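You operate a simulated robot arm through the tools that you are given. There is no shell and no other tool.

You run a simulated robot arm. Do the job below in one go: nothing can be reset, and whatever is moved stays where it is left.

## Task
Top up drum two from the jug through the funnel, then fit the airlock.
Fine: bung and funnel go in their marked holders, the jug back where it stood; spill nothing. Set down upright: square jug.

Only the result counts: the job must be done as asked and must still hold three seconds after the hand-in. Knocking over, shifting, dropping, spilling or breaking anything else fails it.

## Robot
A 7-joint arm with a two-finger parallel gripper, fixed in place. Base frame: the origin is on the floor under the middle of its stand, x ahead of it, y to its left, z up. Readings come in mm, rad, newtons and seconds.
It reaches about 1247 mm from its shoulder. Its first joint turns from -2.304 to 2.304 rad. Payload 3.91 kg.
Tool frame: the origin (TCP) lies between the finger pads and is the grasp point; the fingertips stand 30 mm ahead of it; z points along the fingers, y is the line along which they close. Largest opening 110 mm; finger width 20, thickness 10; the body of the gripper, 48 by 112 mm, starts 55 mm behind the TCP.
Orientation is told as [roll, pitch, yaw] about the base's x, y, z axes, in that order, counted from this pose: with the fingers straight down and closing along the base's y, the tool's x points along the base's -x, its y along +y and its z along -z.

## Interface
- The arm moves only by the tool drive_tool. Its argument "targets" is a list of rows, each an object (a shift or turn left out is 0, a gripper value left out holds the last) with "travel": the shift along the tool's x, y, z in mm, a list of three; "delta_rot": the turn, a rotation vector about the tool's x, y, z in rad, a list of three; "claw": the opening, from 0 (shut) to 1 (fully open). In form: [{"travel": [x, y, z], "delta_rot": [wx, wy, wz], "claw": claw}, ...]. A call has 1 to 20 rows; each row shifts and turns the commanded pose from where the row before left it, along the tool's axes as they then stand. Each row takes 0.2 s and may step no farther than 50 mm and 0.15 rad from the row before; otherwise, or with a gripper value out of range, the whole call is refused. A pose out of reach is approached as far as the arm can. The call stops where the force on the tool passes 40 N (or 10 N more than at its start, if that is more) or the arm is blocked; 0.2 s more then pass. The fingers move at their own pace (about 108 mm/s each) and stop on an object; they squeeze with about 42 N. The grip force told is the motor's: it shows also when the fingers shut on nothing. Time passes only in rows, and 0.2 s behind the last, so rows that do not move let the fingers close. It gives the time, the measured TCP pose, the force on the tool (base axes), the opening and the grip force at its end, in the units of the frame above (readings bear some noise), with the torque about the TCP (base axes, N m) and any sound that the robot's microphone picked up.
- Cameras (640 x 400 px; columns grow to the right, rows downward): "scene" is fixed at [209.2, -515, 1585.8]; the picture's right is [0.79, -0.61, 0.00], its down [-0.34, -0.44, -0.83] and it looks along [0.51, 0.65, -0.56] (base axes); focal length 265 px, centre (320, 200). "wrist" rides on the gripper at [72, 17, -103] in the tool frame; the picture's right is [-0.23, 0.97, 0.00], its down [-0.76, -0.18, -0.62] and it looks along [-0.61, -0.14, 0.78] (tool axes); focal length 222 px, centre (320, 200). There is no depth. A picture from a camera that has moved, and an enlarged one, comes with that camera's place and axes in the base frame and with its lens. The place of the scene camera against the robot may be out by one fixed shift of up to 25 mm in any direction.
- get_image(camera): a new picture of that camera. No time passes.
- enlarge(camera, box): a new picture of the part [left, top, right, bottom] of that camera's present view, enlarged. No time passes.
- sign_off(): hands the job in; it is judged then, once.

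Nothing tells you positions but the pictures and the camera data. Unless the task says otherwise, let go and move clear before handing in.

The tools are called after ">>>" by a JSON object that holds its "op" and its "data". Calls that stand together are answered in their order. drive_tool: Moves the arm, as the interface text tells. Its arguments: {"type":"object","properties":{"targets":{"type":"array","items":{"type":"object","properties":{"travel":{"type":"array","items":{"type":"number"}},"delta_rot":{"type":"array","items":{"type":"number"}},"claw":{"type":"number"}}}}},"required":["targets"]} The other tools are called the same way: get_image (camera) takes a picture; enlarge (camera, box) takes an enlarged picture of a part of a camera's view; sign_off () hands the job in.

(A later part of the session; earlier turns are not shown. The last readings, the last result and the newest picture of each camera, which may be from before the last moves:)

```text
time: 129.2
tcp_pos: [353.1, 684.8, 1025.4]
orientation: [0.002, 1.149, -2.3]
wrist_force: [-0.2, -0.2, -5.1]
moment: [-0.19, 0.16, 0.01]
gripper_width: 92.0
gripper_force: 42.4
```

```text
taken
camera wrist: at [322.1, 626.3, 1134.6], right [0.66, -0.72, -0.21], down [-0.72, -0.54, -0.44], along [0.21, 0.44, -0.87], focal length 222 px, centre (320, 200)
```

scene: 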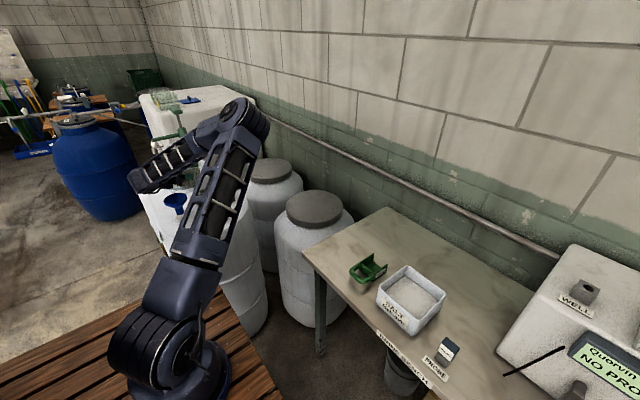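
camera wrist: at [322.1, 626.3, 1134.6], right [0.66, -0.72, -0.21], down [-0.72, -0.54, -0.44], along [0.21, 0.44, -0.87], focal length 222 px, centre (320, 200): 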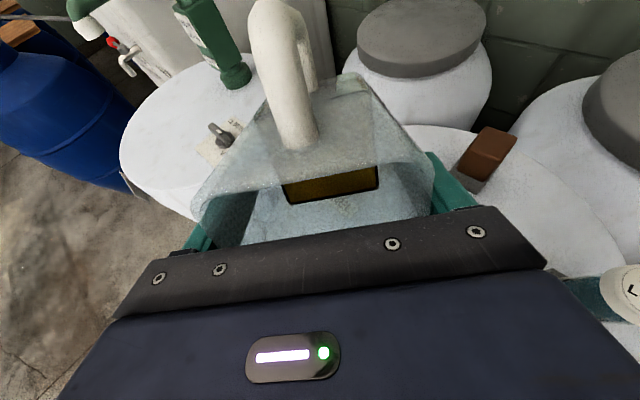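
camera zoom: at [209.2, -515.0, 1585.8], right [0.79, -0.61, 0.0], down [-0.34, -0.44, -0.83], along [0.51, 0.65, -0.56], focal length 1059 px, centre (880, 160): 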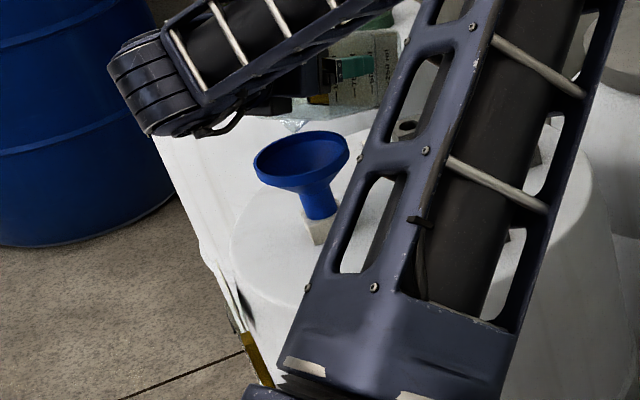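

>>> {"op": "drive_tool", "data": {"targets": [{"travel": [1.5, 1.3, -8.8]}, {"travel": [1.5, 1.3, -8.9]}, {"travel": [0, 0, 0]}]}}

>>> {"op": "drive_tool", "data": {"targets": [{"travel": [0, 0, 0]}]}}

>>> {"op": "enlarge", "data": {"camera": "scene", "box": [165, 175, 205, 215]}}

>>> {"op": "enlarge", "data": {"camera": "scene", "box": [152, 230, 176, 260]}}

```text
time: 130.0
tcp_pos: [345.4, 671.8, 1035.6]
orientation: [0.002, 1.148, -2.3]
wrist_force: [0.7, -0.1, -5.2]
moment: [-0.15, 0.14, 0.03]
gripper_width: 91.8
gripper_force: 42.2
```

```text
time: 130.4
tcp_pos: [344.5, 670.7, 1035.6]
orientation: [0.004, 1.148, -2.299]
wrist_force: [-0.5, 0.0, -4.5]
moment: [-0.2, 0.17, 0.04]
gripper_width: 91.8
gripper_force: 41.9
```

```text
10.00 times, centred on (185, 195) of scene
camera zoom: at [209.2, -515.0, 1585.8], right [0.79, -0.61, 0.0], down [-0.34, -0.44, -0.83], along [0.51, 0.65, -0.56], focal length 2648 px, centre (1670, 250)
```

zoom: 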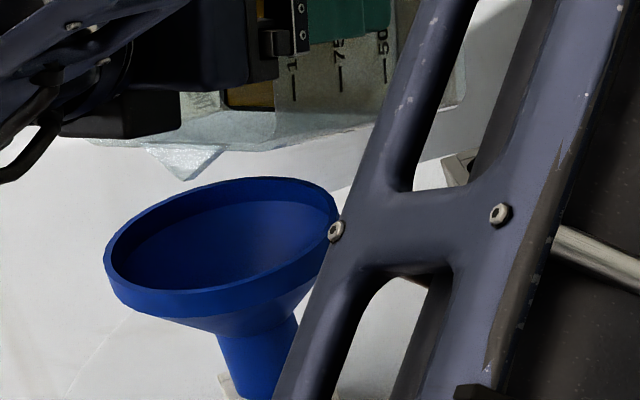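

```text
13.33 times, centred on (164, 245) of scene
camera zoom: at [209.2, -515.0, 1585.8], right [0.79, -0.61, 0.0], down [-0.34, -0.44, -0.83], along [0.51, 0.65, -0.56], focal length 3530 px, centre (2400, -400)
```

zoom: 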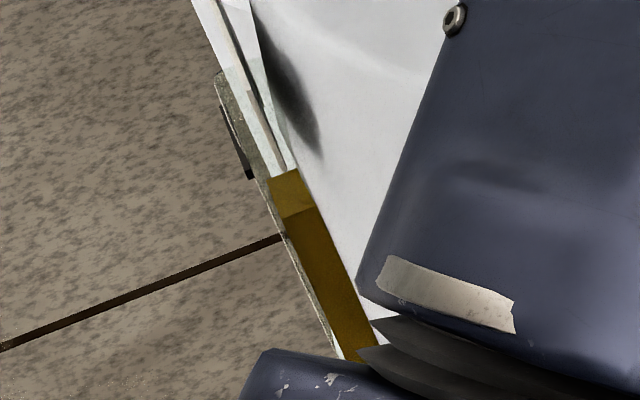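

Spout, funnel and gauge are all in view with the elbow high. Resuming the pour in small steps.

>>> {"op": "drive_tool", "data": {"targets": [{"delta_rot": [0, 0.02, 0]}, {"delta_rot": [0, 0.02, 0]}, {"delta_rot": [0, 0.012, 0]}, {"delta_rot": [0, 0.008, 0]}, {"delta_rot": [0, 0.008, 0]}, {"delta_rot": [0, 0.008, 0]}, {"delta_rot": [0, 0.008, 0]}, {"delta_rot": [0, 0.008, 0]}, {"delta_rot": [0, 0.008, 0]}, {"travel": [0, 0, 0]}, {"travel": [0, 0, 0]}]}}

>>> {"op": "enlarge", "data": {"camera": "scene", "box": [165, 175, 205, 215]}}

>>> {"op": "enlarge", "data": {"camera": "scene", "box": [152, 230, 176, 260]}}

>>> {"op": "enlarge", "data": {"camera": "wrist", "box": [190, 130, 450, 260]}}

>>> {"op": "get_image", "data": {"camera": "scene"}}

```text
time: 132.8
tcp_pos: [344.3, 671.3, 1035.8]
orientation: [0.003, 1.25, -2.297]
wrist_force: [-0.5, 0.5, -4.0]
moment: [-0.16, 0.16, -0.03]
gripper_width: 91.8
gripper_force: 42.0
```

```text
10.00 times, centred on (185, 195) of scene
camera zoom: at [209.2, -515.0, 1585.8], right [0.79, -0.61, 0.0], down [-0.34, -0.44, -0.83], along [0.51, 0.65, -0.56], focal length 2648 px, centre (1670, 250)
```

zoom: 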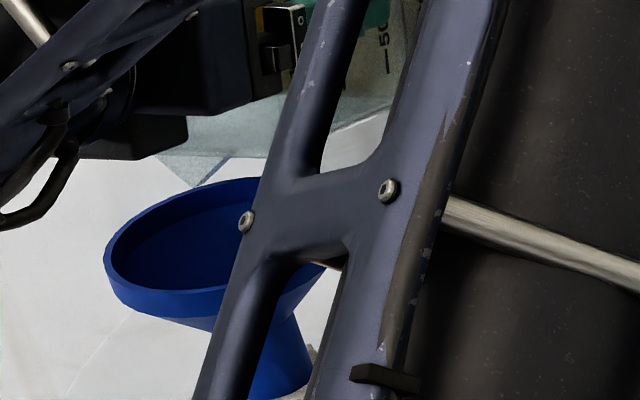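

```text
13.33 times, centred on (164, 245) of scene
camera zoom: at [209.2, -515.0, 1585.8], right [0.79, -0.61, 0.0], down [-0.34, -0.44, -0.83], along [0.51, 0.65, -0.56], focal length 3530 px, centre (2400, -400)
```

zoom: 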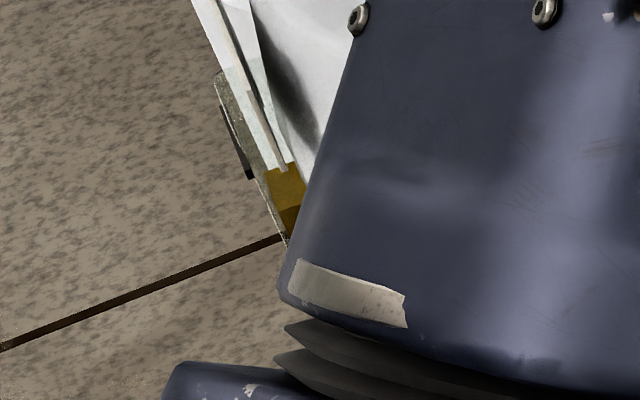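

```text
2.46 times, centred on (320, 195) of wrist
camera zoom: at [307.1, 605.5, 1137.7], right [0.68, -0.7, -0.21], down [-0.69, -0.5, -0.53], along [0.26, 0.5, -0.82], focal length 547 px, centre (320, 212)
```

zoom: 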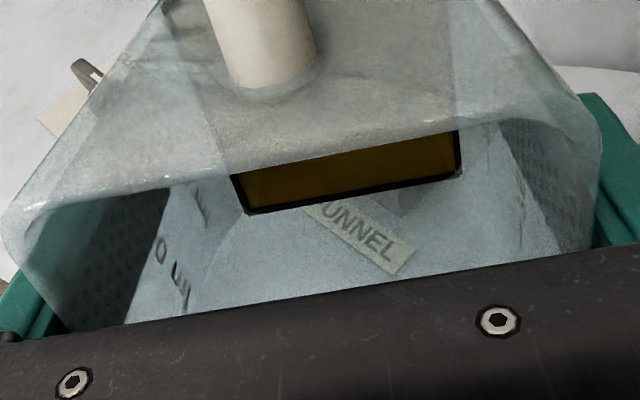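

```text
taken
```

scene: 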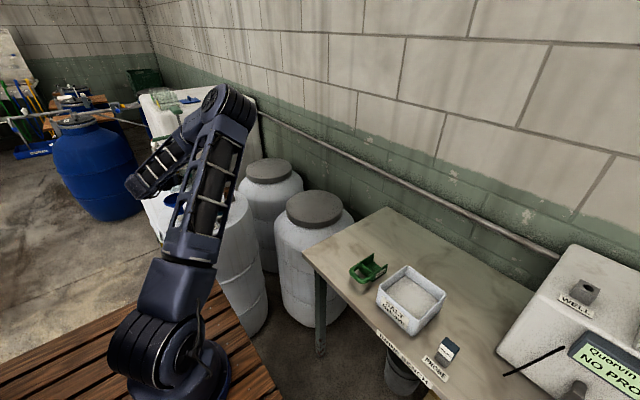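

>>> {"op": "drive_tool", "data": {"targets": [{"delta_rot": [0, 0.008, 0]}, {"delta_rot": [0, 0.008, 0]}, {"delta_rot": [0, 0.008, 0]}, {"delta_rot": [0, 0.008, 0]}, {"delta_rot": [0, 0.008, 0]}, {"delta_rot": [0, 0.008, 0]}, {"delta_rot": [0, 0.008, 0]}, {"delta_rot": [0, 0.008, 0]}, {"delta_rot": [0, 0.008, 0]}, {"travel": [0, 0, 0]}, {"travel": [0, 0, 0]}]}}

>>> {"op": "enlarge", "data": {"camera": "scene", "box": [165, 175, 205, 215]}}

>>> {"op": "enlarge", "data": {"camera": "scene", "box": [152, 230, 176, 260]}}

>>> {"op": "enlarge", "data": {"camera": "wrist", "box": [190, 130, 450, 260]}}

>>> {"op": "get_image", "data": {"camera": "scene"}}

```text
time: 135.2
tcp_pos: [343.8, 670.8, 1034.7]
orientation: [0.002, 1.32, -2.296]
wrist_force: [0.6, -0.2, -4.0]
moment: [-0.14, 0.12, 0.01]
gripper_width: 91.8
gripper_force: 42.0
```

```text
10.00 times, centred on (185, 195) of scene
camera zoom: at [209.2, -515.0, 1585.8], right [0.79, -0.61, 0.0], down [-0.34, -0.44, -0.83], along [0.51, 0.65, -0.56], focal length 2648 px, centre (1670, 250)
```

zoom: 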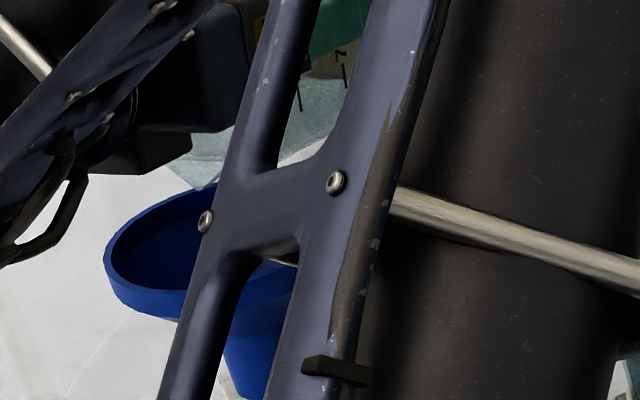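

```text
13.33 times, centred on (164, 245) of scene
camera zoom: at [209.2, -515.0, 1585.8], right [0.79, -0.61, 0.0], down [-0.34, -0.44, -0.83], along [0.51, 0.65, -0.56], focal length 3530 px, centre (2400, -400)
```

zoom: 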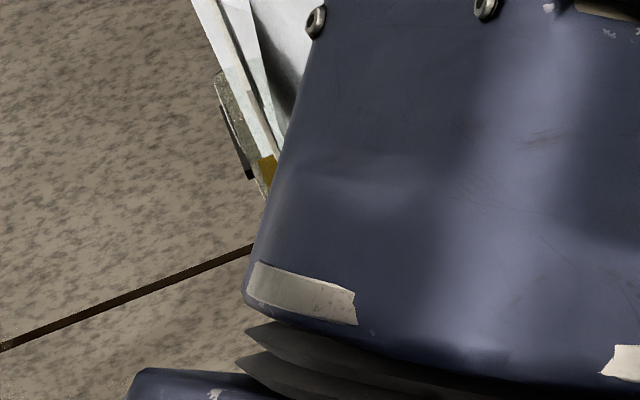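

```text
2.46 times, centred on (320, 195) of wrist
camera zoom: at [301.6, 599.9, 1132.1], right [0.69, -0.69, -0.22], down [-0.66, -0.47, -0.58], along [0.3, 0.55, -0.78], focal length 547 px, centre (320, 212)
```

zoom: 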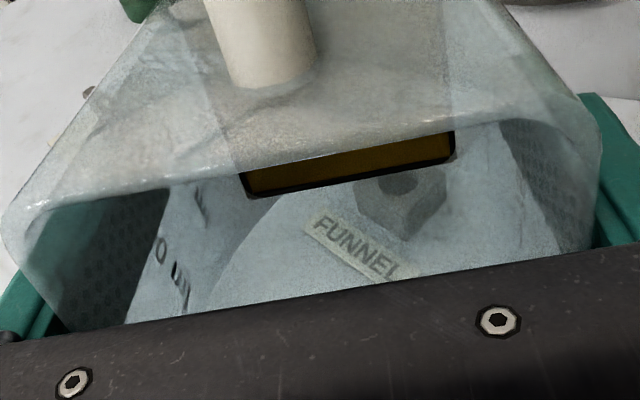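

```text
taken
```

scene: 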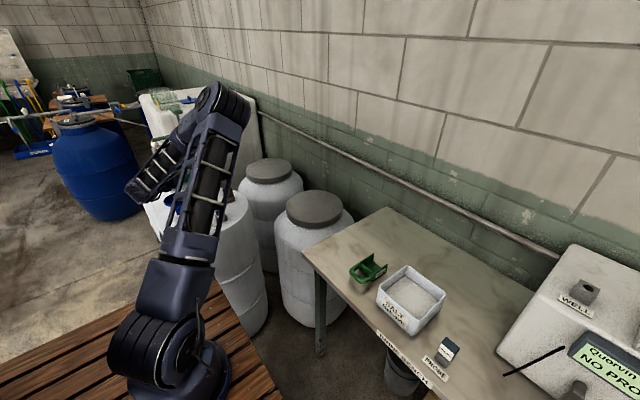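

>>> {"op": "drive_tool", "data": {"targets": [{"delta_rot": [0, 0.008, 0]}, {"delta_rot": [0, 0.008, 0]}, {"delta_rot": [0, 0.008, 0]}, {"delta_rot": [0, 0.008, 0]}, {"delta_rot": [0, 0.008, 0]}, {"delta_rot": [0, 0.008, 0]}, {"delta_rot": [0, 0.008, 0]}, {"delta_rot": [0, 0.008, 0]}, {"delta_rot": [0, 0.008, 0]}, {"delta_rot": [0, 0.008, 0]}, {"travel": [0, 0, 0]}, {"travel": [0, 0, 0]}]}}

>>> {"op": "enlarge", "data": {"camera": "scene", "box": [165, 175, 205, 215]}}

>>> {"op": "enlarge", "data": {"camera": "scene", "box": [152, 230, 176, 260]}}

>>> {"op": "enlarge", "data": {"camera": "wrist", "box": [190, 130, 450, 260]}}

```text
time: 137.8
tcp_pos: [343.3, 671.4, 1036.4]
orientation: [0.005, 1.401, -2.295]
wrist_force: [-0.1, -0.2, -3.5]
moment: [-0.11, 0.06, -0.01]
gripper_width: 91.9
gripper_force: 41.9
```

```text
10.00 times, centred on (185, 195) of scene
camera zoom: at [209.2, -515.0, 1585.8], right [0.79, -0.61, 0.0], down [-0.34, -0.44, -0.83], along [0.51, 0.65, -0.56], focal length 2648 px, centre (1670, 250)
```

zoom: 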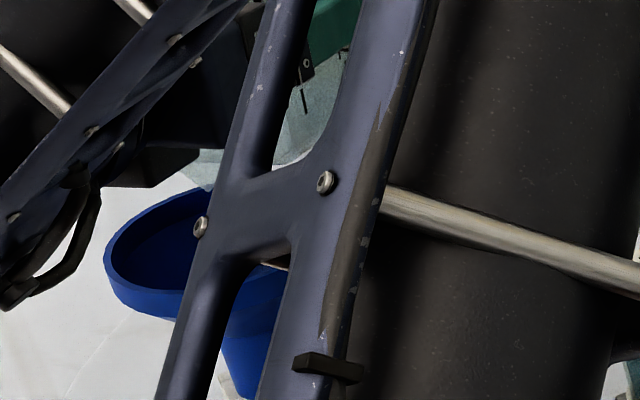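

```text
13.33 times, centred on (164, 245) of scene
camera zoom: at [209.2, -515.0, 1585.8], right [0.79, -0.61, 0.0], down [-0.34, -0.44, -0.83], along [0.51, 0.65, -0.56], focal length 3530 px, centre (2400, -400)
```

zoom: 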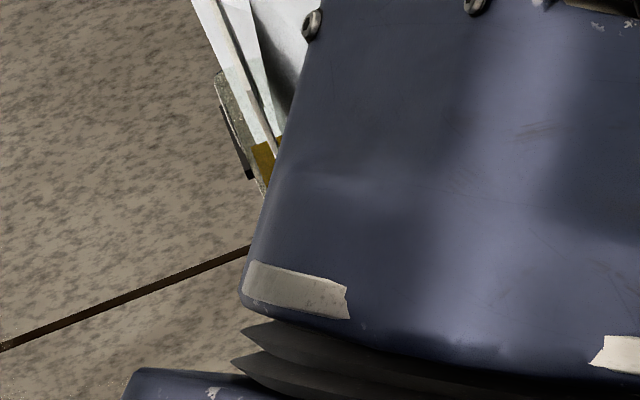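

```text
2.46 times, centred on (320, 195) of wrist
camera zoom: at [297.0, 594.2, 1125.8], right [0.7, -0.68, -0.22], down [-0.63, -0.44, -0.65], along [0.34, 0.59, -0.73], focal length 547 px, centre (320, 212)
```

zoom: 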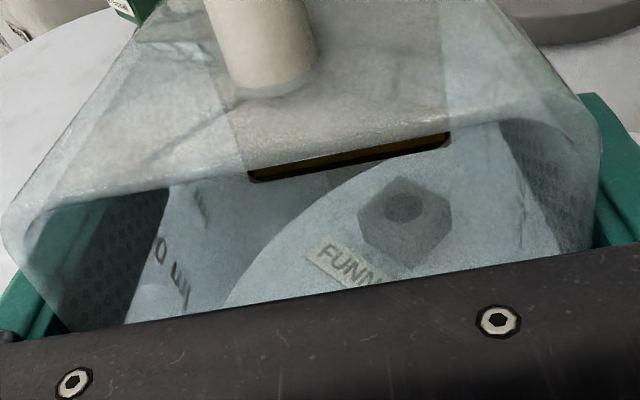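

Level is about 13 mm below FULL with roughly 140 ml left in the jug. I'll shift slightly to keep the spout centred at steeper tilt and carry on slowly.

>>> {"op": "drive_tool", "data": {"targets": [{"travel": [1.5, 0, -6.3]}, {"travel": [1.4, 0, -6.4]}, {"delta_rot": [0, 0.008, 0]}, {"delta_rot": [0, 0.008, 0]}, {"delta_rot": [0, 0.008, 0]}, {"delta_rot": [0, 0.008, 0]}, {"delta_rot": [0, 0.008, 0]}, {"delta_rot": [0, 0.008, 0]}, {"delta_rot": [0, 0.008, 0]}, {"travel": [0, 0, 0]}, {"travel": [0, 0, 0]}]}}

>>> {"op": "enlarge", "data": {"camera": "scene", "box": [165, 175, 205, 215]}}

>>> {"op": "enlarge", "data": {"camera": "scene", "box": [152, 230, 176, 260]}}

>>> {"op": "enlarge", "data": {"camera": "wrist", "box": [190, 130, 450, 260]}}

>>> {"op": "get_image", "data": {"camera": "scene"}}

```text
time: 140.2
tcp_pos: [336.5, 663.7, 1040.3]
orientation: [0.008, 1.458, -2.293]
wrist_force: [-0.5, 0.8, -2.5]
moment: [-0.06, 0.1, 0.05]
gripper_width: 91.8
gripper_force: 42.1
```

```text
10.00 times, centred on (185, 195) of scene
camera zoom: at [209.2, -515.0, 1585.8], right [0.79, -0.61, 0.0], down [-0.34, -0.44, -0.83], along [0.51, 0.65, -0.56], focal length 2648 px, centre (1670, 250)
```

zoom: 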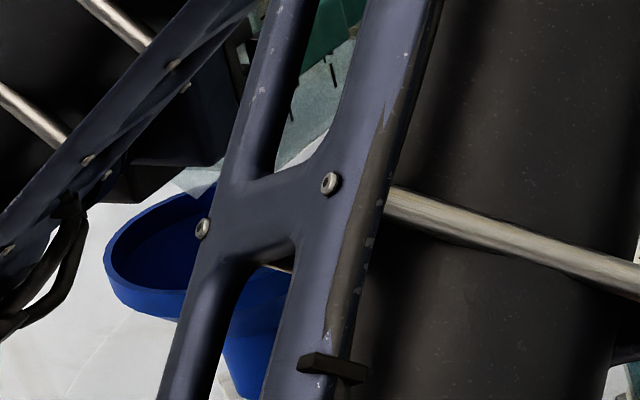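

```text
13.33 times, centred on (164, 245) of scene
camera zoom: at [209.2, -515.0, 1585.8], right [0.79, -0.61, 0.0], down [-0.34, -0.44, -0.83], along [0.51, 0.65, -0.56], focal length 3530 px, centre (2400, -400)
```

zoom: 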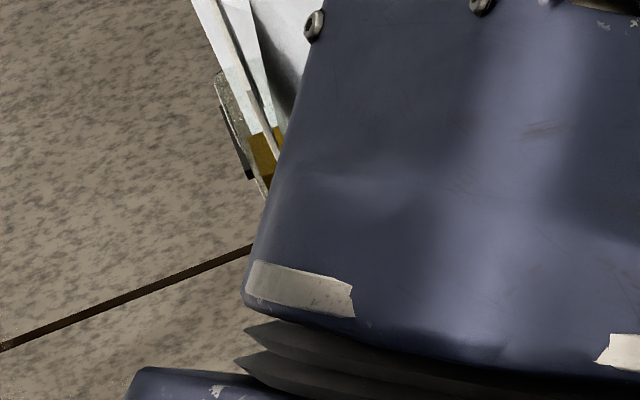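

```text
2.46 times, centred on (320, 195) of wrist
camera zoom: at [285.8, 581.7, 1125.1], right [0.71, -0.67, -0.23], down [-0.6, -0.41, -0.69], along [0.37, 0.62, -0.69], focal length 547 px, centre (320, 212)
```

zoom: 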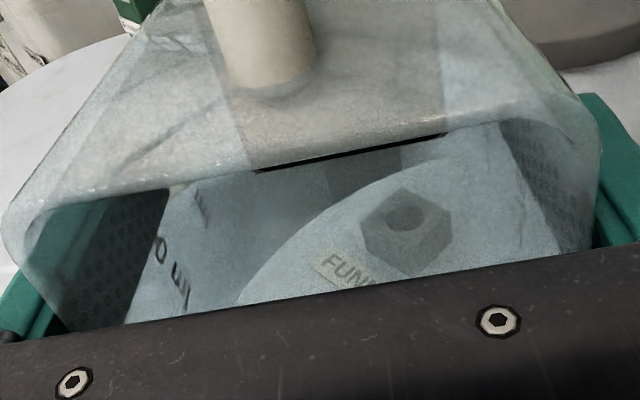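

```text
taken
```

scene: 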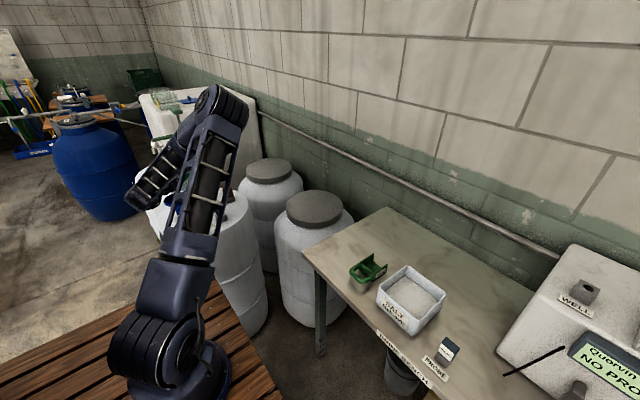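

>>> {"op": "drive_tool", "data": {"targets": [{"delta_rot": [0, 0.008, 0]}, {"delta_rot": [0, 0.008, 0]}, {"delta_rot": [0, 0.008, 0]}, {"delta_rot": [0, 0.008, 0]}, {"delta_rot": [0, 0.008, 0]}, {"travel": [0, 0, 0]}, {"travel": [0, 0, 0]}, {"travel": [0, 0, 0]}]}}

>>> {"op": "enlarge", "data": {"camera": "scene", "box": [165, 175, 205, 215]}}

>>> {"op": "enlarge", "data": {"camera": "scene", "box": [155, 232, 169, 250]}}

>>> {"op": "enlarge", "data": {"camera": "wrist", "box": [190, 130, 450, 260]}}

```text
time: 142.0
tcp_pos: [335.9, 663.3, 1040.1]
orientation: [0.01, 1.5, -2.291]
wrist_force: [0.9, 0.4, -2.4]
moment: [-0.07, 0.06, 0.0]
gripper_width: 91.6
gripper_force: 42.1
```

```text
10.00 times, centred on (185, 195) of scene
camera zoom: at [209.2, -515.0, 1585.8], right [0.79, -0.61, 0.0], down [-0.34, -0.44, -0.83], along [0.51, 0.65, -0.56], focal length 2648 px, centre (1670, 250)
```

zoom: 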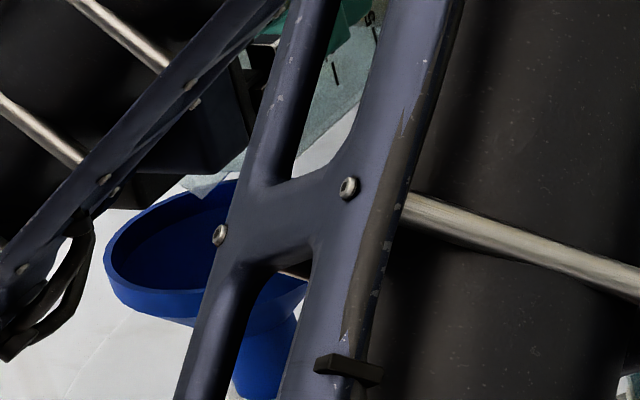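

```text
16.00 times, centred on (162, 241) of scene
camera zoom: at [209.2, -515.0, 1585.8], right [0.79, -0.61, 0.0], down [-0.34, -0.44, -0.83], along [0.51, 0.65, -0.56], focal length 4236 px, centre (2848, -456)
```

zoom: 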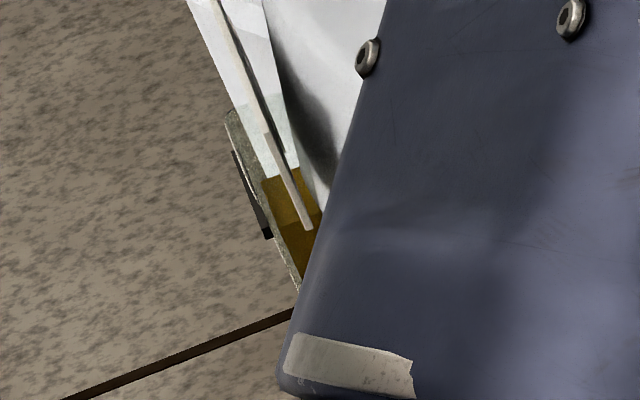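

```text
2.46 times, centred on (320, 195) of wrist
camera zoom: at [283.9, 579.8, 1121.0], right [0.72, -0.66, -0.23], down [-0.58, -0.39, -0.71], along [0.39, 0.64, -0.66], focal length 547 px, centre (320, 212)
```

zoom: 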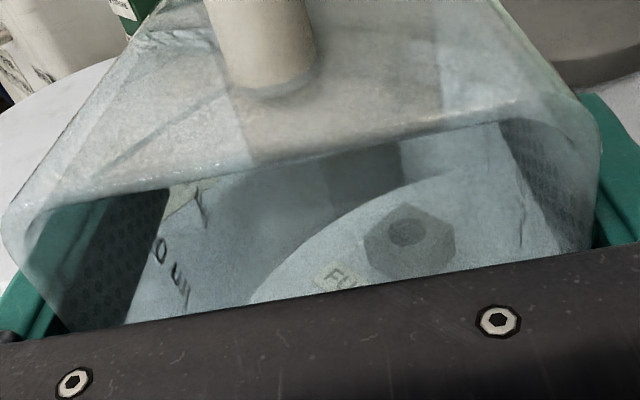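

About 5 mm to go and the jug is almost empty. Continuing in small steps.

>>> {"op": "drive_tool", "data": {"targets": [{"delta_rot": [0, 0.008, 0]}, {"delta_rot": [0, 0.008, 0]}, {"delta_rot": [0, 0.008, 0]}, {"delta_rot": [0, 0.008, 0]}, {"delta_rot": [0, 0.008, 0]}, {"travel": [0, 0, 0]}, {"travel": [0, 0, 0]}, {"travel": [0, 0, 0]}]}}

>>> {"op": "enlarge", "data": {"camera": "scene", "box": [155, 232, 169, 250]}}

>>> {"op": "enlarge", "data": {"camera": "scene", "box": [165, 175, 205, 215]}}

>>> {"op": "get_image", "data": {"camera": "scene"}}

```text
time: 143.8
tcp_pos: [336.1, 662.6, 1040.7]
orientation: [0.022, 1.539, -2.278]
wrist_force: [-0.1, 0.3, -2.2]
moment: [-0.11, 0.07, -0.02]
gripper_width: 91.8
gripper_force: 41.5
```

```text
16.00 times, centred on (162, 241) of scene
camera zoom: at [209.2, -515.0, 1585.8], right [0.79, -0.61, 0.0], down [-0.34, -0.44, -0.83], along [0.51, 0.65, -0.56], focal length 4236 px, centre (2848, -456)
```

zoom: 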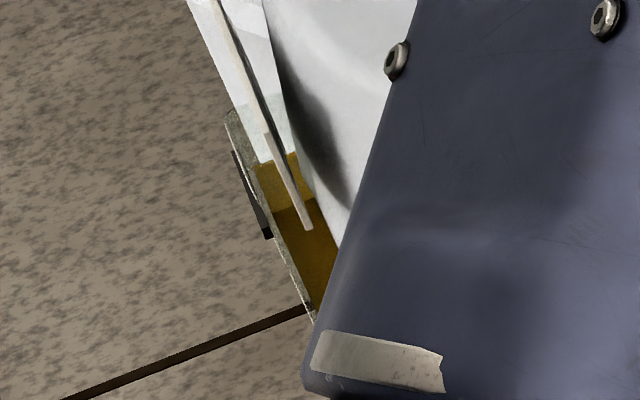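

```text
10.00 times, centred on (185, 195) of scene
camera zoom: at [209.2, -515.0, 1585.8], right [0.79, -0.61, 0.0], down [-0.34, -0.44, -0.83], along [0.51, 0.65, -0.56], focal length 2648 px, centre (1670, 250)
```

zoom: 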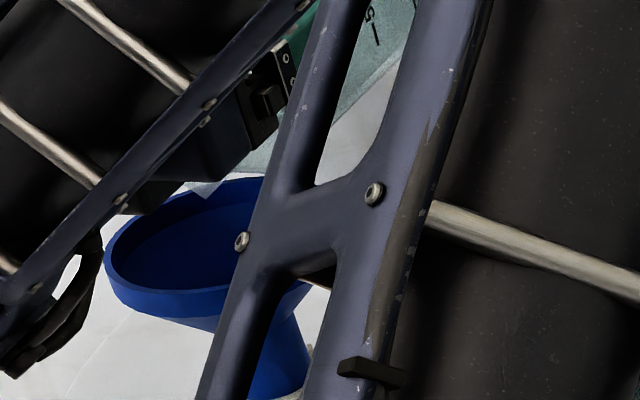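

```text
taken
```

scene: 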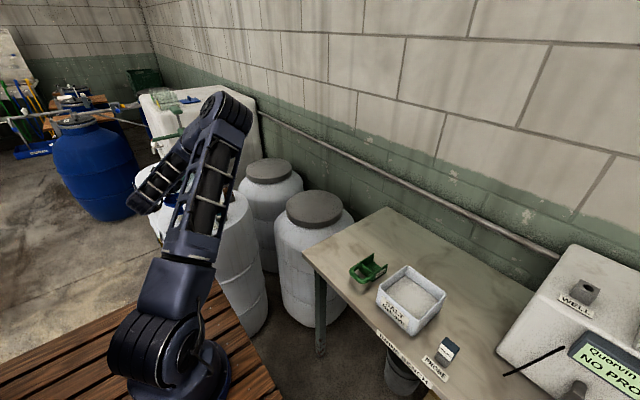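

Level is now within about 1–2 mm of the FULL bar. One slight extra tilt, then check again.

>>> {"op": "drive_tool", "data": {"targets": [{"delta_rot": [0, 0.006, 0]}, {"delta_rot": [0, 0.006, 0]}, {"delta_rot": [0, 0.006, 0]}, {"travel": [0, 0, 0]}, {"travel": [0, 0, 0]}, {"travel": [0, 0, 0]}]}}

>>> {"op": "enlarge", "data": {"camera": "scene", "box": [155, 232, 169, 250]}}

>>> {"op": "enlarge", "data": {"camera": "wrist", "box": [190, 130, 450, 260]}}

```text
time: 145.2
tcp_pos: [334.9, 663.3, 1040.0]
orientation: [0.058, 1.556, -2.242]
wrist_force: [0.5, -0.2, -2.0]
moment: [-0.07, 0.01, -0.04]
gripper_width: 91.7
gripper_force: 42.1
```

```text
16.00 times, centred on (162, 241) of scene
camera zoom: at [209.2, -515.0, 1585.8], right [0.79, -0.61, 0.0], down [-0.34, -0.44, -0.83], along [0.51, 0.65, -0.56], focal length 4236 px, centre (2848, -456)
```

zoom: 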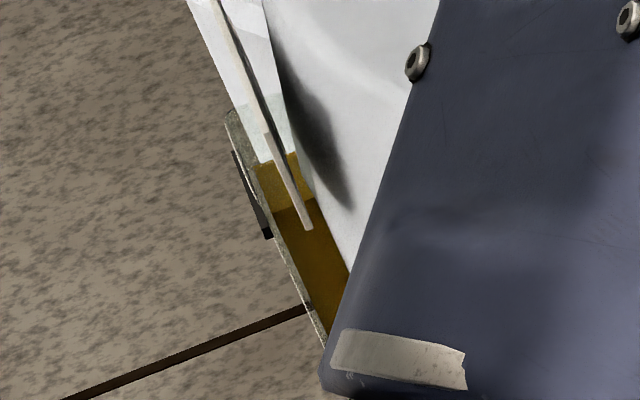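

```text
2.46 times, centred on (320, 195) of wrist
camera zoom: at [280.4, 576.4, 1115.5], right [0.72, -0.65, -0.23], down [-0.55, -0.35, -0.75], along [0.41, 0.67, -0.62], focal length 547 px, centre (320, 212)
```

zoom: 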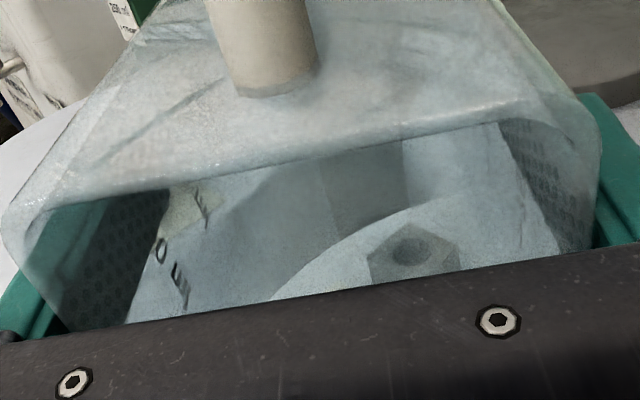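

>>> {"op": "drive_tool", "data": {"targets": [{"delta_rot": [0, 0.01, 0]}, {"delta_rot": [0, 0.01, 0]}, {"delta_rot": [0, 0.01, 0]}, {"delta_rot": [0, 0.01, 0]}, {"delta_rot": [0, 0.01, 0]}, {"travel": [0, 0, 0]}, {"travel": [0, 0, 0]}, {"travel": [0, 0, 0]}]}}

>>> {"op": "enlarge", "data": {"camera": "scene", "box": [155, 232, 169, 250]}}

>>> {"op": "enlarge", "data": {"camera": "scene", "box": [150, 160, 220, 230]}}

```text
time: 147.0
tcp_pos: [336.1, 661.9, 1040.7]
orientation: [3.119, 1.536, 0.819]
wrist_force: [-0.2, -0.3, -1.5]
moment: [-0.04, 0.07, 0.01]
gripper_width: 91.7
gripper_force: 41.4
```

```text
16.00 times, centred on (162, 241) of scene
camera zoom: at [209.2, -515.0, 1585.8], right [0.79, -0.61, 0.0], down [-0.34, -0.44, -0.83], along [0.51, 0.65, -0.56], focal length 4236 px, centre (2848, -456)
```

zoom: 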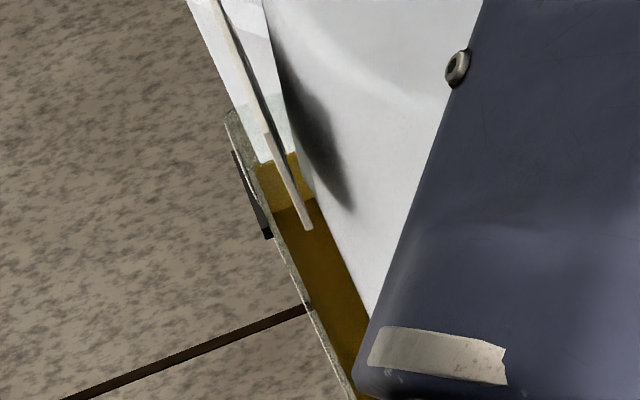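

```text
5.71 times, centred on (185, 195) of scene
camera zoom: at [209.2, -515.0, 1585.8], right [0.79, -0.61, 0.0], down [-0.34, -0.44, -0.83], along [0.51, 0.65, -0.56], focal length 1513 px, centre (1091, 229)
```

zoom: 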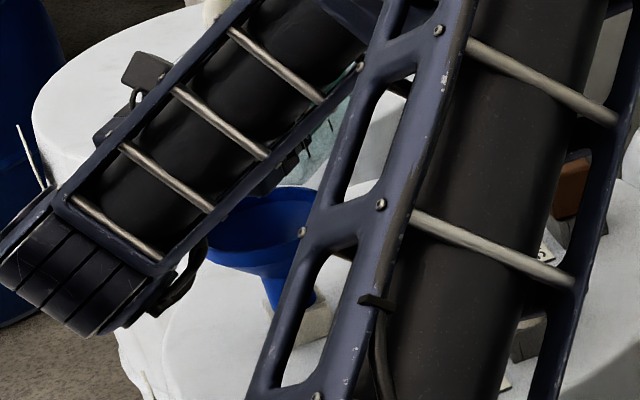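

The level no longer changes, so the jug is empty and the gauge is at FULL. Raising straight up, then un-tilting the jug.

>>> {"op": "drive_tool", "data": {"targets": [{"travel": [8, 0, 0.3]}, {"travel": [16, 0, 0.5]}, {"travel": [22, 0, 0.7]}, {"travel": [22, 0, 0.7]}, {"travel": [22, 0, 0.7]}, {"travel": [20, 0, 0.7]}, {"travel": [10, 0, 0.3]}, {"travel": [0, 0, 0]}]}}

>>> {"op": "drive_tool", "data": {"targets": [{"delta_rot": [0, -0.03, 0]}, {"delta_rot": [0, -0.06, 0]}, {"delta_rot": [0, -0.08, 0]}, {"delta_rot": [0, -0.08, 0]}, {"delta_rot": [0, -0.08, 0]}, {"delta_rot": [0, -0.08, 0]}, {"delta_rot": [0, -0.08, 0]}, {"delta_rot": [0, -0.06, 0]}, {"delta_rot": [0, -0.03, 0]}, {"travel": [0, 0, 0]}]}}

>>> {"op": "get_image", "data": {"camera": "scene"}}

>>> {"op": "get_image", "data": {"camera": "wrist"}}

```text
time: 148.8
tcp_pos: [335.4, 663.7, 1159.5]
orientation: [3.117, 1.537, 0.818]
wrist_force: [-1.2, 0.3, -1.9]
moment: [-0.04, 0.04, 0.0]
gripper_width: 91.6
gripper_force: 41.9
```

```text
time: 151.0
tcp_pos: [336.0, 662.4, 1160.6]
orientation: [0.0, 1.028, -2.299]
wrist_force: [-0.3, 0.2, -0.8]
moment: [-0.07, 0.04, -0.01]
gripper_width: 91.7
gripper_force: 41.7
```

```text
taken
```

scene: 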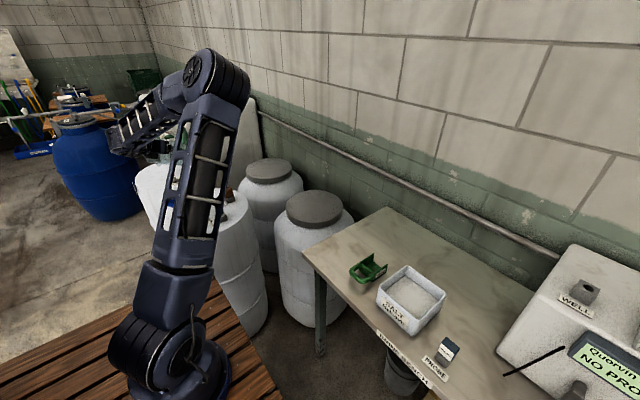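

```text
taken
camera wrist: at [314.8, 614.3, 1277.1], right [0.65, -0.74, -0.19], down [-0.75, -0.57, -0.33], along [0.13, 0.36, -0.92], focal length 222 px, centre (320, 200)
```

wrist: 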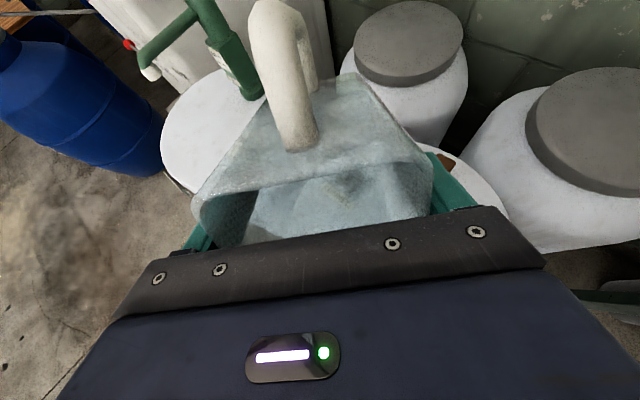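

>>> {"op": "drive_tool", "data": {"targets": [{"delta_rot": [0, -0.04, 0]}, {"delta_rot": [0, -0.08, 0]}, {"delta_rot": [0, -0.1, 0]}, {"delta_rot": [0, -0.1, 0]}, {"delta_rot": [0, -0.1, 0]}, {"delta_rot": [0, -0.1, 0]}, {"delta_rot": [0, -0.1, 0]}, {"delta_rot": [0, -0.1, 0]}, {"delta_rot": [0, -0.1, 0]}, {"delta_rot": [0, -0.1, 0]}, {"delta_rot": [0, -0.068, 0]}, {"delta_rot": [0, -0.04, 0]}, {"travel": [0, 0, 0]}]}}

>>> {"op": "drive_tool", "data": {"targets": [{"delta_rot": [0, 0, -0.05]}, {"delta_rot": [0, 0, -0.1]}, {"delta_rot": [0, 0, -0.12]}, {"delta_rot": [0, 0, -0.12]}, {"delta_rot": [0, 0, -0.12]}, {"delta_rot": [0, 0, -0.12]}, {"delta_rot": [0, 0, -0.12]}, {"delta_rot": [0, 0, -0.12]}, {"delta_rot": [0, 0, -0.12]}, {"delta_rot": [0, 0, -0.12]}, {"delta_rot": [0, 0, -0.1]}, {"delta_rot": [0, 0, -0.05]}, {"travel": [0, 0, 0]}]}}

>>> {"op": "get_image", "data": {"camera": "scene"}}

```text
time: 153.8
tcp_pos: [336.5, 662.1, 1160.5]
orientation: [0.0, 0.0, -2.3]
wrist_force: [0.3, -0.7, -1.2]
moment: [-0.04, 0.0, -0.02]
gripper_width: 91.9
gripper_force: 42.2
```

```text
time: 156.6
tcp_pos: [335.1, 661.3, 1160.3]
orientation: [-0.003, -0.002, -1.038]
wrist_force: [0.0, 0.3, -0.9]
moment: [0.01, 0.02, -0.01]
gripper_width: 91.7
gripper_force: 42.5
```

```text
taken
```

scene: 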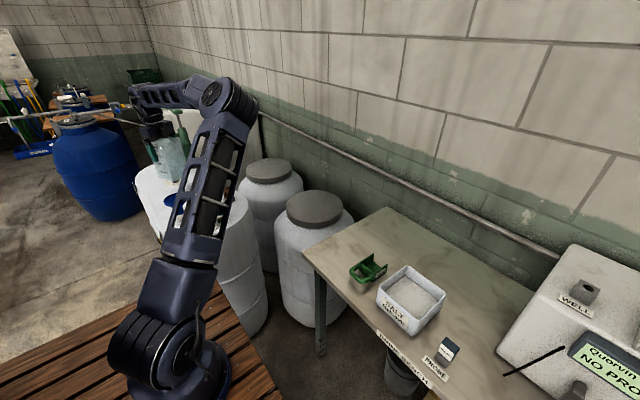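

>>> {"op": "drive_tool", "data": {"targets": [{"delta_rot": [0, 0, -0.05]}, {"delta_rot": [0, 0, -0.1]}, {"delta_rot": [0, 0, -0.12]}, {"delta_rot": [0, 0, -0.12]}, {"delta_rot": [0, 0, -0.12]}, {"delta_rot": [0, 0, -0.12]}, {"delta_rot": [0, 0, -0.12]}, {"delta_rot": [0, 0, -0.12]}, {"delta_rot": [0, 0, -0.1]}, {"delta_rot": [0, 0, -0.068]}, {"travel": [0, 0, 0]}]}}

>>> {"op": "get_image", "data": {"camera": "scene"}}

```text
time: 159.0
tcp_pos: [334.6, 661.3, 1160.7]
orientation: [-0.001, 0.001, -0.001]
wrist_force: [0.4, -0.8, -1.9]
moment: [0.01, 0.05, 0.03]
gripper_width: 91.8
gripper_force: 41.8
```

```text
taken
```

scene: 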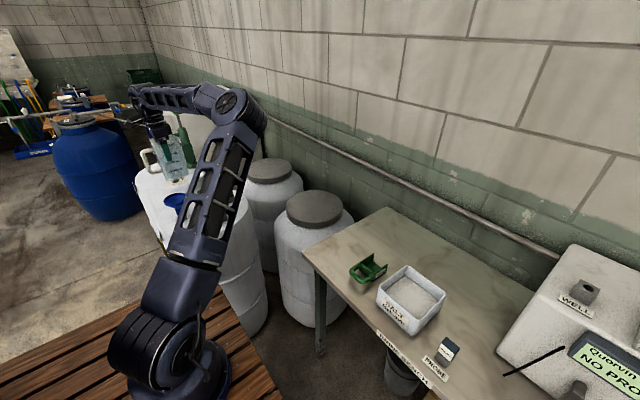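

>>> {"op": "enlarge", "data": {"camera": "scene", "box": [140, 180, 220, 260]}}

>>> {"op": "enlarge", "data": {"camera": "scene", "box": [155, 232, 169, 250]}}

>>> {"op": "get_image", "data": {"camera": "wrist"}}

```text
5.00 times, centred on (180, 220) of scene
camera zoom: at [209.2, -515.0, 1585.8], right [0.79, -0.61, 0.0], down [-0.34, -0.44, -0.83], along [0.51, 0.65, -0.56], focal length 1324 px, centre (1020, 100)
```

zoom: 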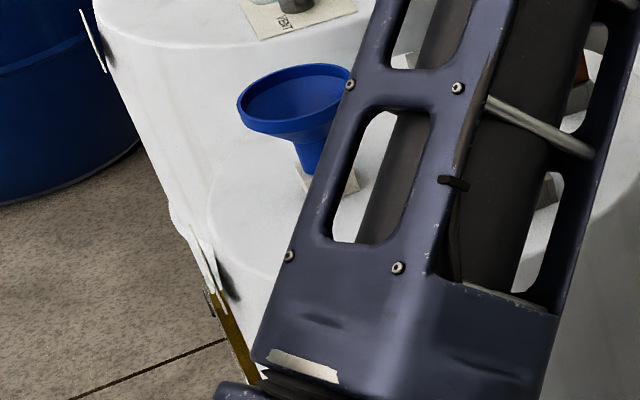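

```text
16.00 times, centred on (162, 241) of scene
camera zoom: at [209.2, -515.0, 1585.8], right [0.79, -0.61, 0.0], down [-0.34, -0.44, -0.83], along [0.51, 0.65, -0.56], focal length 4236 px, centre (2848, -456)
```

zoom: 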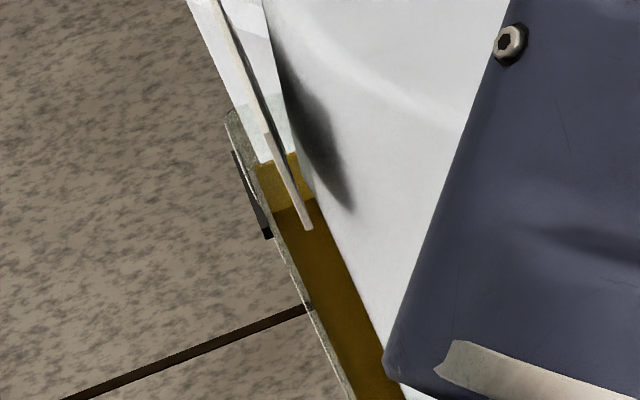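

```text
taken
camera wrist: at [263.4, 680.2, 1264.3], right [0.23, 0.97, 0.0], down [0.76, -0.18, 0.62], along [0.61, -0.14, -0.78], focal length 222 px, centre (320, 200)
```

wrist: 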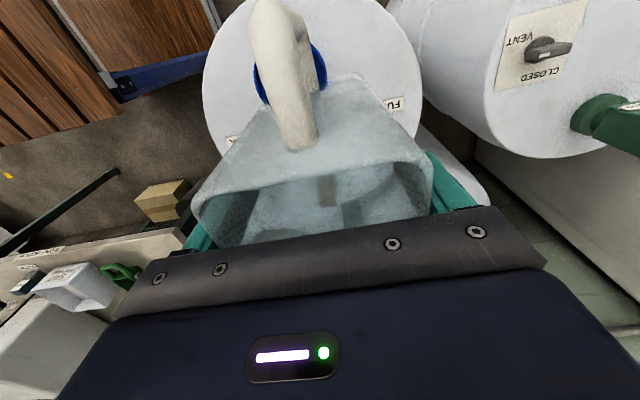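

No spill visible and the gauge holds at FULL. Carrying the empty jug back to the bench.

>>> {"op": "drive_tool", "data": {"targets": [{"travel": [-5, -7.5, 0]}, {"travel": [-10, -15, 0]}, {"travel": [-16, -23, 0]}, {"travel": [-19.6, -29.5, 0]}, {"travel": [-19.6, -29.5, 0]}, {"travel": [-19.6, -29.5, 0]}, {"travel": [-19.6, -29.5, 0]}, {"travel": [-19.6, -29.5, 0]}, {"travel": [-19.6, -29.5, 0]}, {"travel": [-19.6, -29.5, 0]}, {"travel": [-16, -23, 0]}, {"travel": [-10, -15, 0]}, {"travel": [-5, -7.5, 0]}, {"travel": [0, 0, 0]}]}}

>>> {"op": "get_image", "data": {"camera": "scene"}}

```text
time: 162.0
tcp_pos: [534.6, 364.0, 1161.0]
orientation: [-0.001, 0.001, -0.002]
wrist_force: [0.2, -0.8, -1.5]
moment: [0.01, -0.03, 0.03]
gripper_width: 91.5
gripper_force: 42.0
```

```text
taken
```

scene: 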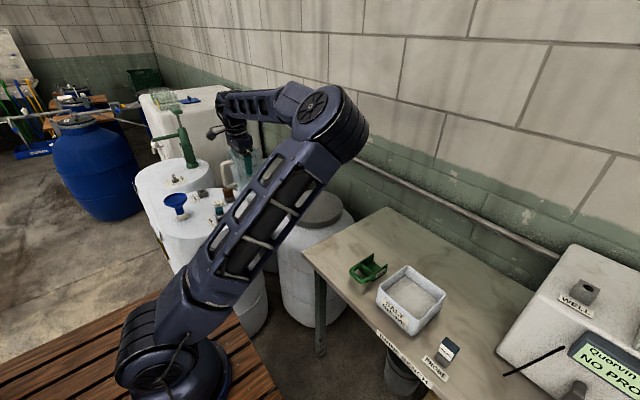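

>>> {"op": "drive_tool", "data": {"targets": [{"travel": [0, 0, 0]}, {"travel": [0, 0, 0]}, {"travel": [0, 0, 0]}, {"travel": [0, 0, 0]}, {"travel": [0, 0, 0]}, {"travel": [0, 0, 0]}, {"travel": [0, 0, 0]}, {"travel": [0, 0, 0]}, {"travel": [0, 0, 0]}, {"travel": [0, 0, 0]}]}}

>>> {"op": "get_image", "data": {"camera": "scene"}}

```text
time: 164.2
tcp_pos: [534.3, 363.1, 1161.4]
orientation: [0.0, 0.001, -0.003]
wrist_force: [0.6, -0.1, -0.6]
moment: [-0.01, 0.02, -0.04]
gripper_width: 91.5
gripper_force: 41.8
```

```text
taken
```

scene: 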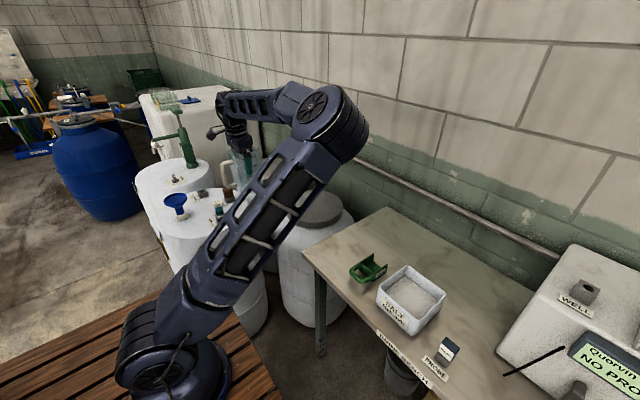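

The elbow stays out to the right in this posture; I'll proceed toward the bench in short stages and watch its clearance.

>>> {"op": "drive_tool", "data": {"targets": [{"travel": [-8, -12, -4]}, {"travel": [-16, -24, -6]}, {"travel": [-19.6, -29.5, -6]}, {"travel": [-19.6, -29.5, -6]}, {"travel": [-16, -24, -4]}, {"travel": [-8, -12, 0]}, {"travel": [0, 0, 0]}]}}

>>> {"op": "get_image", "data": {"camera": "scene"}}

```text
time: 165.8
tcp_pos: [622.9, 232.6, 1186.2]
orientation: [-0.001, 0.0, 0.0]
wrist_force: [-0.5, -0.4, -2.0]
moment: [0.0, -0.02, -0.01]
gripper_width: 91.8
gripper_force: 41.9
```

```text
taken
```

scene: 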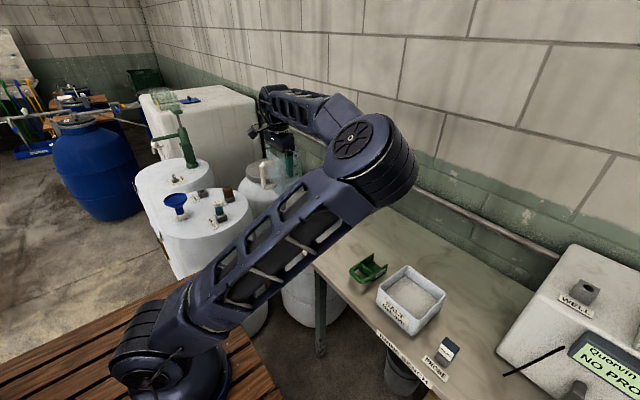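

Re-estimating, the elbow is actually high (z≈1400), well clear of the bench items. Continuing to above the jug's spot.

>>> {"op": "drive_tool", "data": {"targets": [{"travel": [-8, -12, 0]}, {"travel": [-16, -25, 0]}, {"travel": [-19, -30, 0]}, {"travel": [-19, -30, 0]}, {"travel": [-19, -30, 0]}, {"travel": [-16, -25, 0]}, {"travel": [-8, -12, 0]}, {"travel": [-3, -2, 0]}, {"travel": [0, 0, 0]}]}}

>>> {"op": "get_image", "data": {"camera": "scene"}}

>>> {"op": "get_image", "data": {"camera": "wrist"}}

```text
time: 167.8
tcp_pos: [731.5, 67.1, 1187.8]
orientation: [-0.001, 0.001, 0.0]
wrist_force: [0.5, 0.7, -2.2]
moment: [0.01, 0.01, -0.02]
gripper_width: 91.9
gripper_force: 41.6
```

```text
taken
```

scene: 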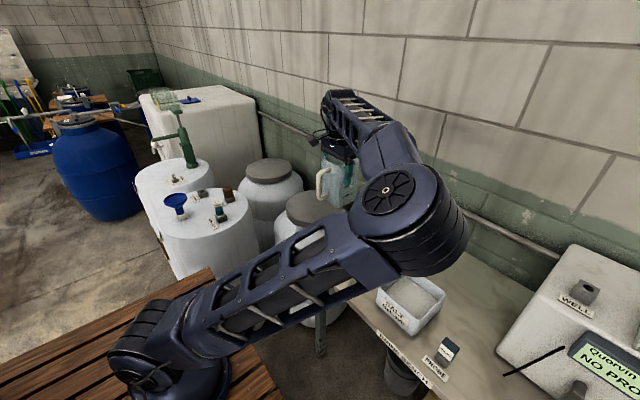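

```text
taken
camera wrist: at [658.5, 85.6, 1291.6], right [0.23, 0.97, 0.0], down [0.76, -0.18, 0.62], along [0.61, -0.14, -0.78], focal length 222 px, centre (320, 200)
```

wrist: 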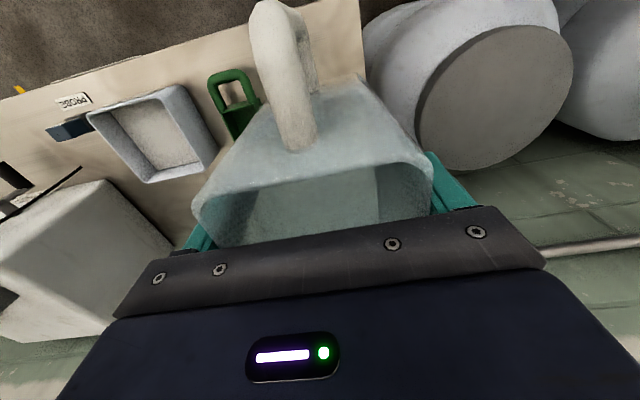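

>>> {"op": "drive_tool", "data": {"targets": [{"travel": [0, 0, 10]}, {"travel": [0, 0, 20]}, {"travel": [0, 0, 25]}, {"travel": [0, 0, 25]}, {"travel": [0, 0, 20]}, {"travel": [0, 0, 10]}, {"travel": [0, 0, 0]}]}}

>>> {"op": "get_image", "data": {"camera": "scene"}}

```text
time: 169.4
tcp_pos: [730.5, 67.6, 1077.8]
orientation: [0.0, 0.0, 0.0]
wrist_force: [0.3, -0.8, -1.8]
moment: [-0.02, -0.06, 0.0]
gripper_width: 91.8
gripper_force: 42.3
```

```text
taken
```

scene: 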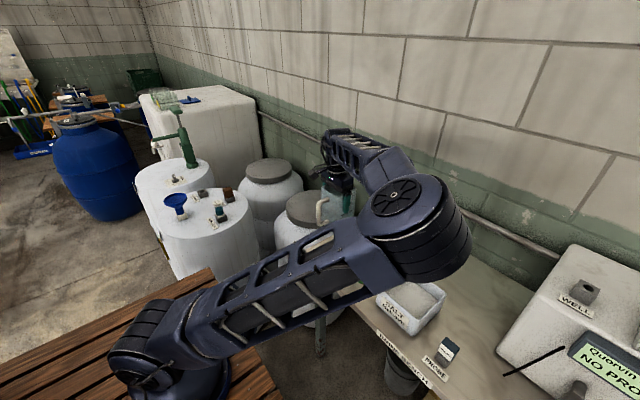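

>>> {"op": "drive_tool", "data": {"targets": [{"travel": [-0.5, -1.5, 10]}, {"travel": [0, 0, 20]}, {"travel": [0, 0, 25]}, {"travel": [0, 0, 25]}, {"travel": [0, 0, 20]}, {"travel": [0, 0, 12]}, {"travel": [0, 0, 0]}]}}

>>> {"op": "drive_tool", "data": {"targets": [{"travel": [0, 0, 0]}]}}

>>> {"op": "drive_tool", "data": {"targets": [{"travel": [0, 0, 0]}]}}

>>> {"op": "get_image", "data": {"camera": "scene"}}

>>> {"op": "get_image", "data": {"camera": "wrist"}}

```text
time: 171.0
tcp_pos: [729.7, 64.3, 967.3]
orientation: [-0.002, 0.001, -0.001]
wrist_force: [-0.2, -0.1, -0.9]
moment: [0.0, 0.0, 0.0]
gripper_width: 91.9
gripper_force: 41.6
```

```text
time: 171.4
tcp_pos: [730.8, 64.9, 966.7]
orientation: [-0.002, -0.001, -0.003]
wrist_force: [-0.6, 0.2, -1.0]
moment: [0.02, 0.03, -0.01]
gripper_width: 91.8
gripper_force: 41.7
```

```text
time: 171.8
tcp_pos: [730.0, 64.6, 966.3]
orientation: [-0.002, 0.0, -0.001]
wrist_force: [0.0, -0.4, -0.6]
moment: [-0.03, 0.02, 0.01]
gripper_width: 91.9
gripper_force: 41.8
```

```text
taken
```

scene: 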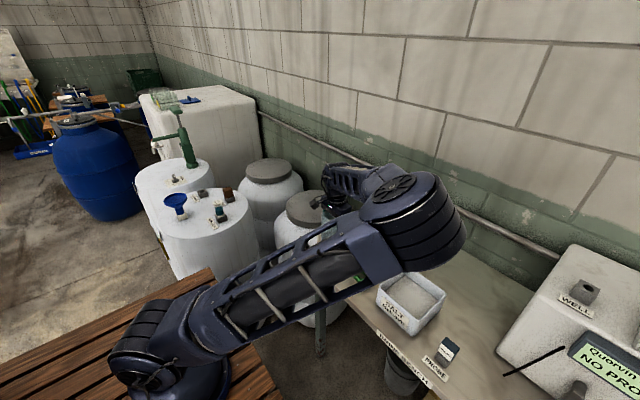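

```text
taken
camera wrist: at [657.8, 83.2, 1069.9], right [0.23, 0.97, 0.0], down [0.76, -0.18, 0.62], along [0.61, -0.14, -0.78], focal length 222 px, centre (320, 200)
```

wrist: 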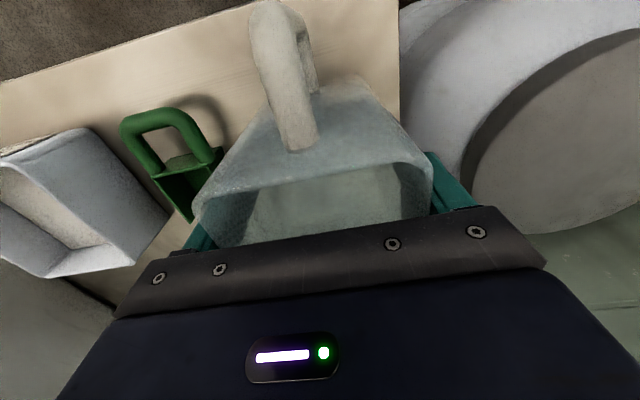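

>>> {"op": "drive_tool", "data": {"targets": [{"travel": [-0.8, 1, 8]}, {"travel": [0, 0, 8]}, {"travel": [0, 0, 6]}, {"travel": [0, 0, 4]}, {"travel": [0, 0, 0]}]}}

>>> {"op": "drive_tool", "data": {"targets": [{"travel": [0, 0, 2]}, {"travel": [0, 0, 1.5]}, {"travel": [0, 0, 0]}]}}

>>> {"op": "drive_tool", "data": {"targets": [{"travel": [0, 0, 1]}, {"travel": [0, 0, 1]}, {"travel": [0, 0, 0]}]}}

```text
time: 173.0
tcp_pos: [730.6, 65.9, 939.9]
orientation: [-0.002, 0.001, 0.001]
wrist_force: [-0.2, 0.1, -2.4]
moment: [0.01, -0.06, 0.0]
gripper_width: 91.8
gripper_force: 42.5
```

```text
time: 173.8
tcp_pos: [731.2, 65.8, 936.2]
orientation: [-0.001, 0.001, -0.001]
wrist_force: [-0.7, -0.5, -1.4]
moment: [-0.05, 0.03, 0.02]
gripper_width: 91.8
gripper_force: 41.6
```

```text
time: 174.6
tcp_pos: [731.4, 67.2, 934.9]
orientation: [-0.001, -0.002, -0.001]
wrist_force: [4.2, -8.0, 34.6]
moment: [-0.11, 0.16, 0.03]
gripper_width: 91.7
gripper_force: 42.4
```

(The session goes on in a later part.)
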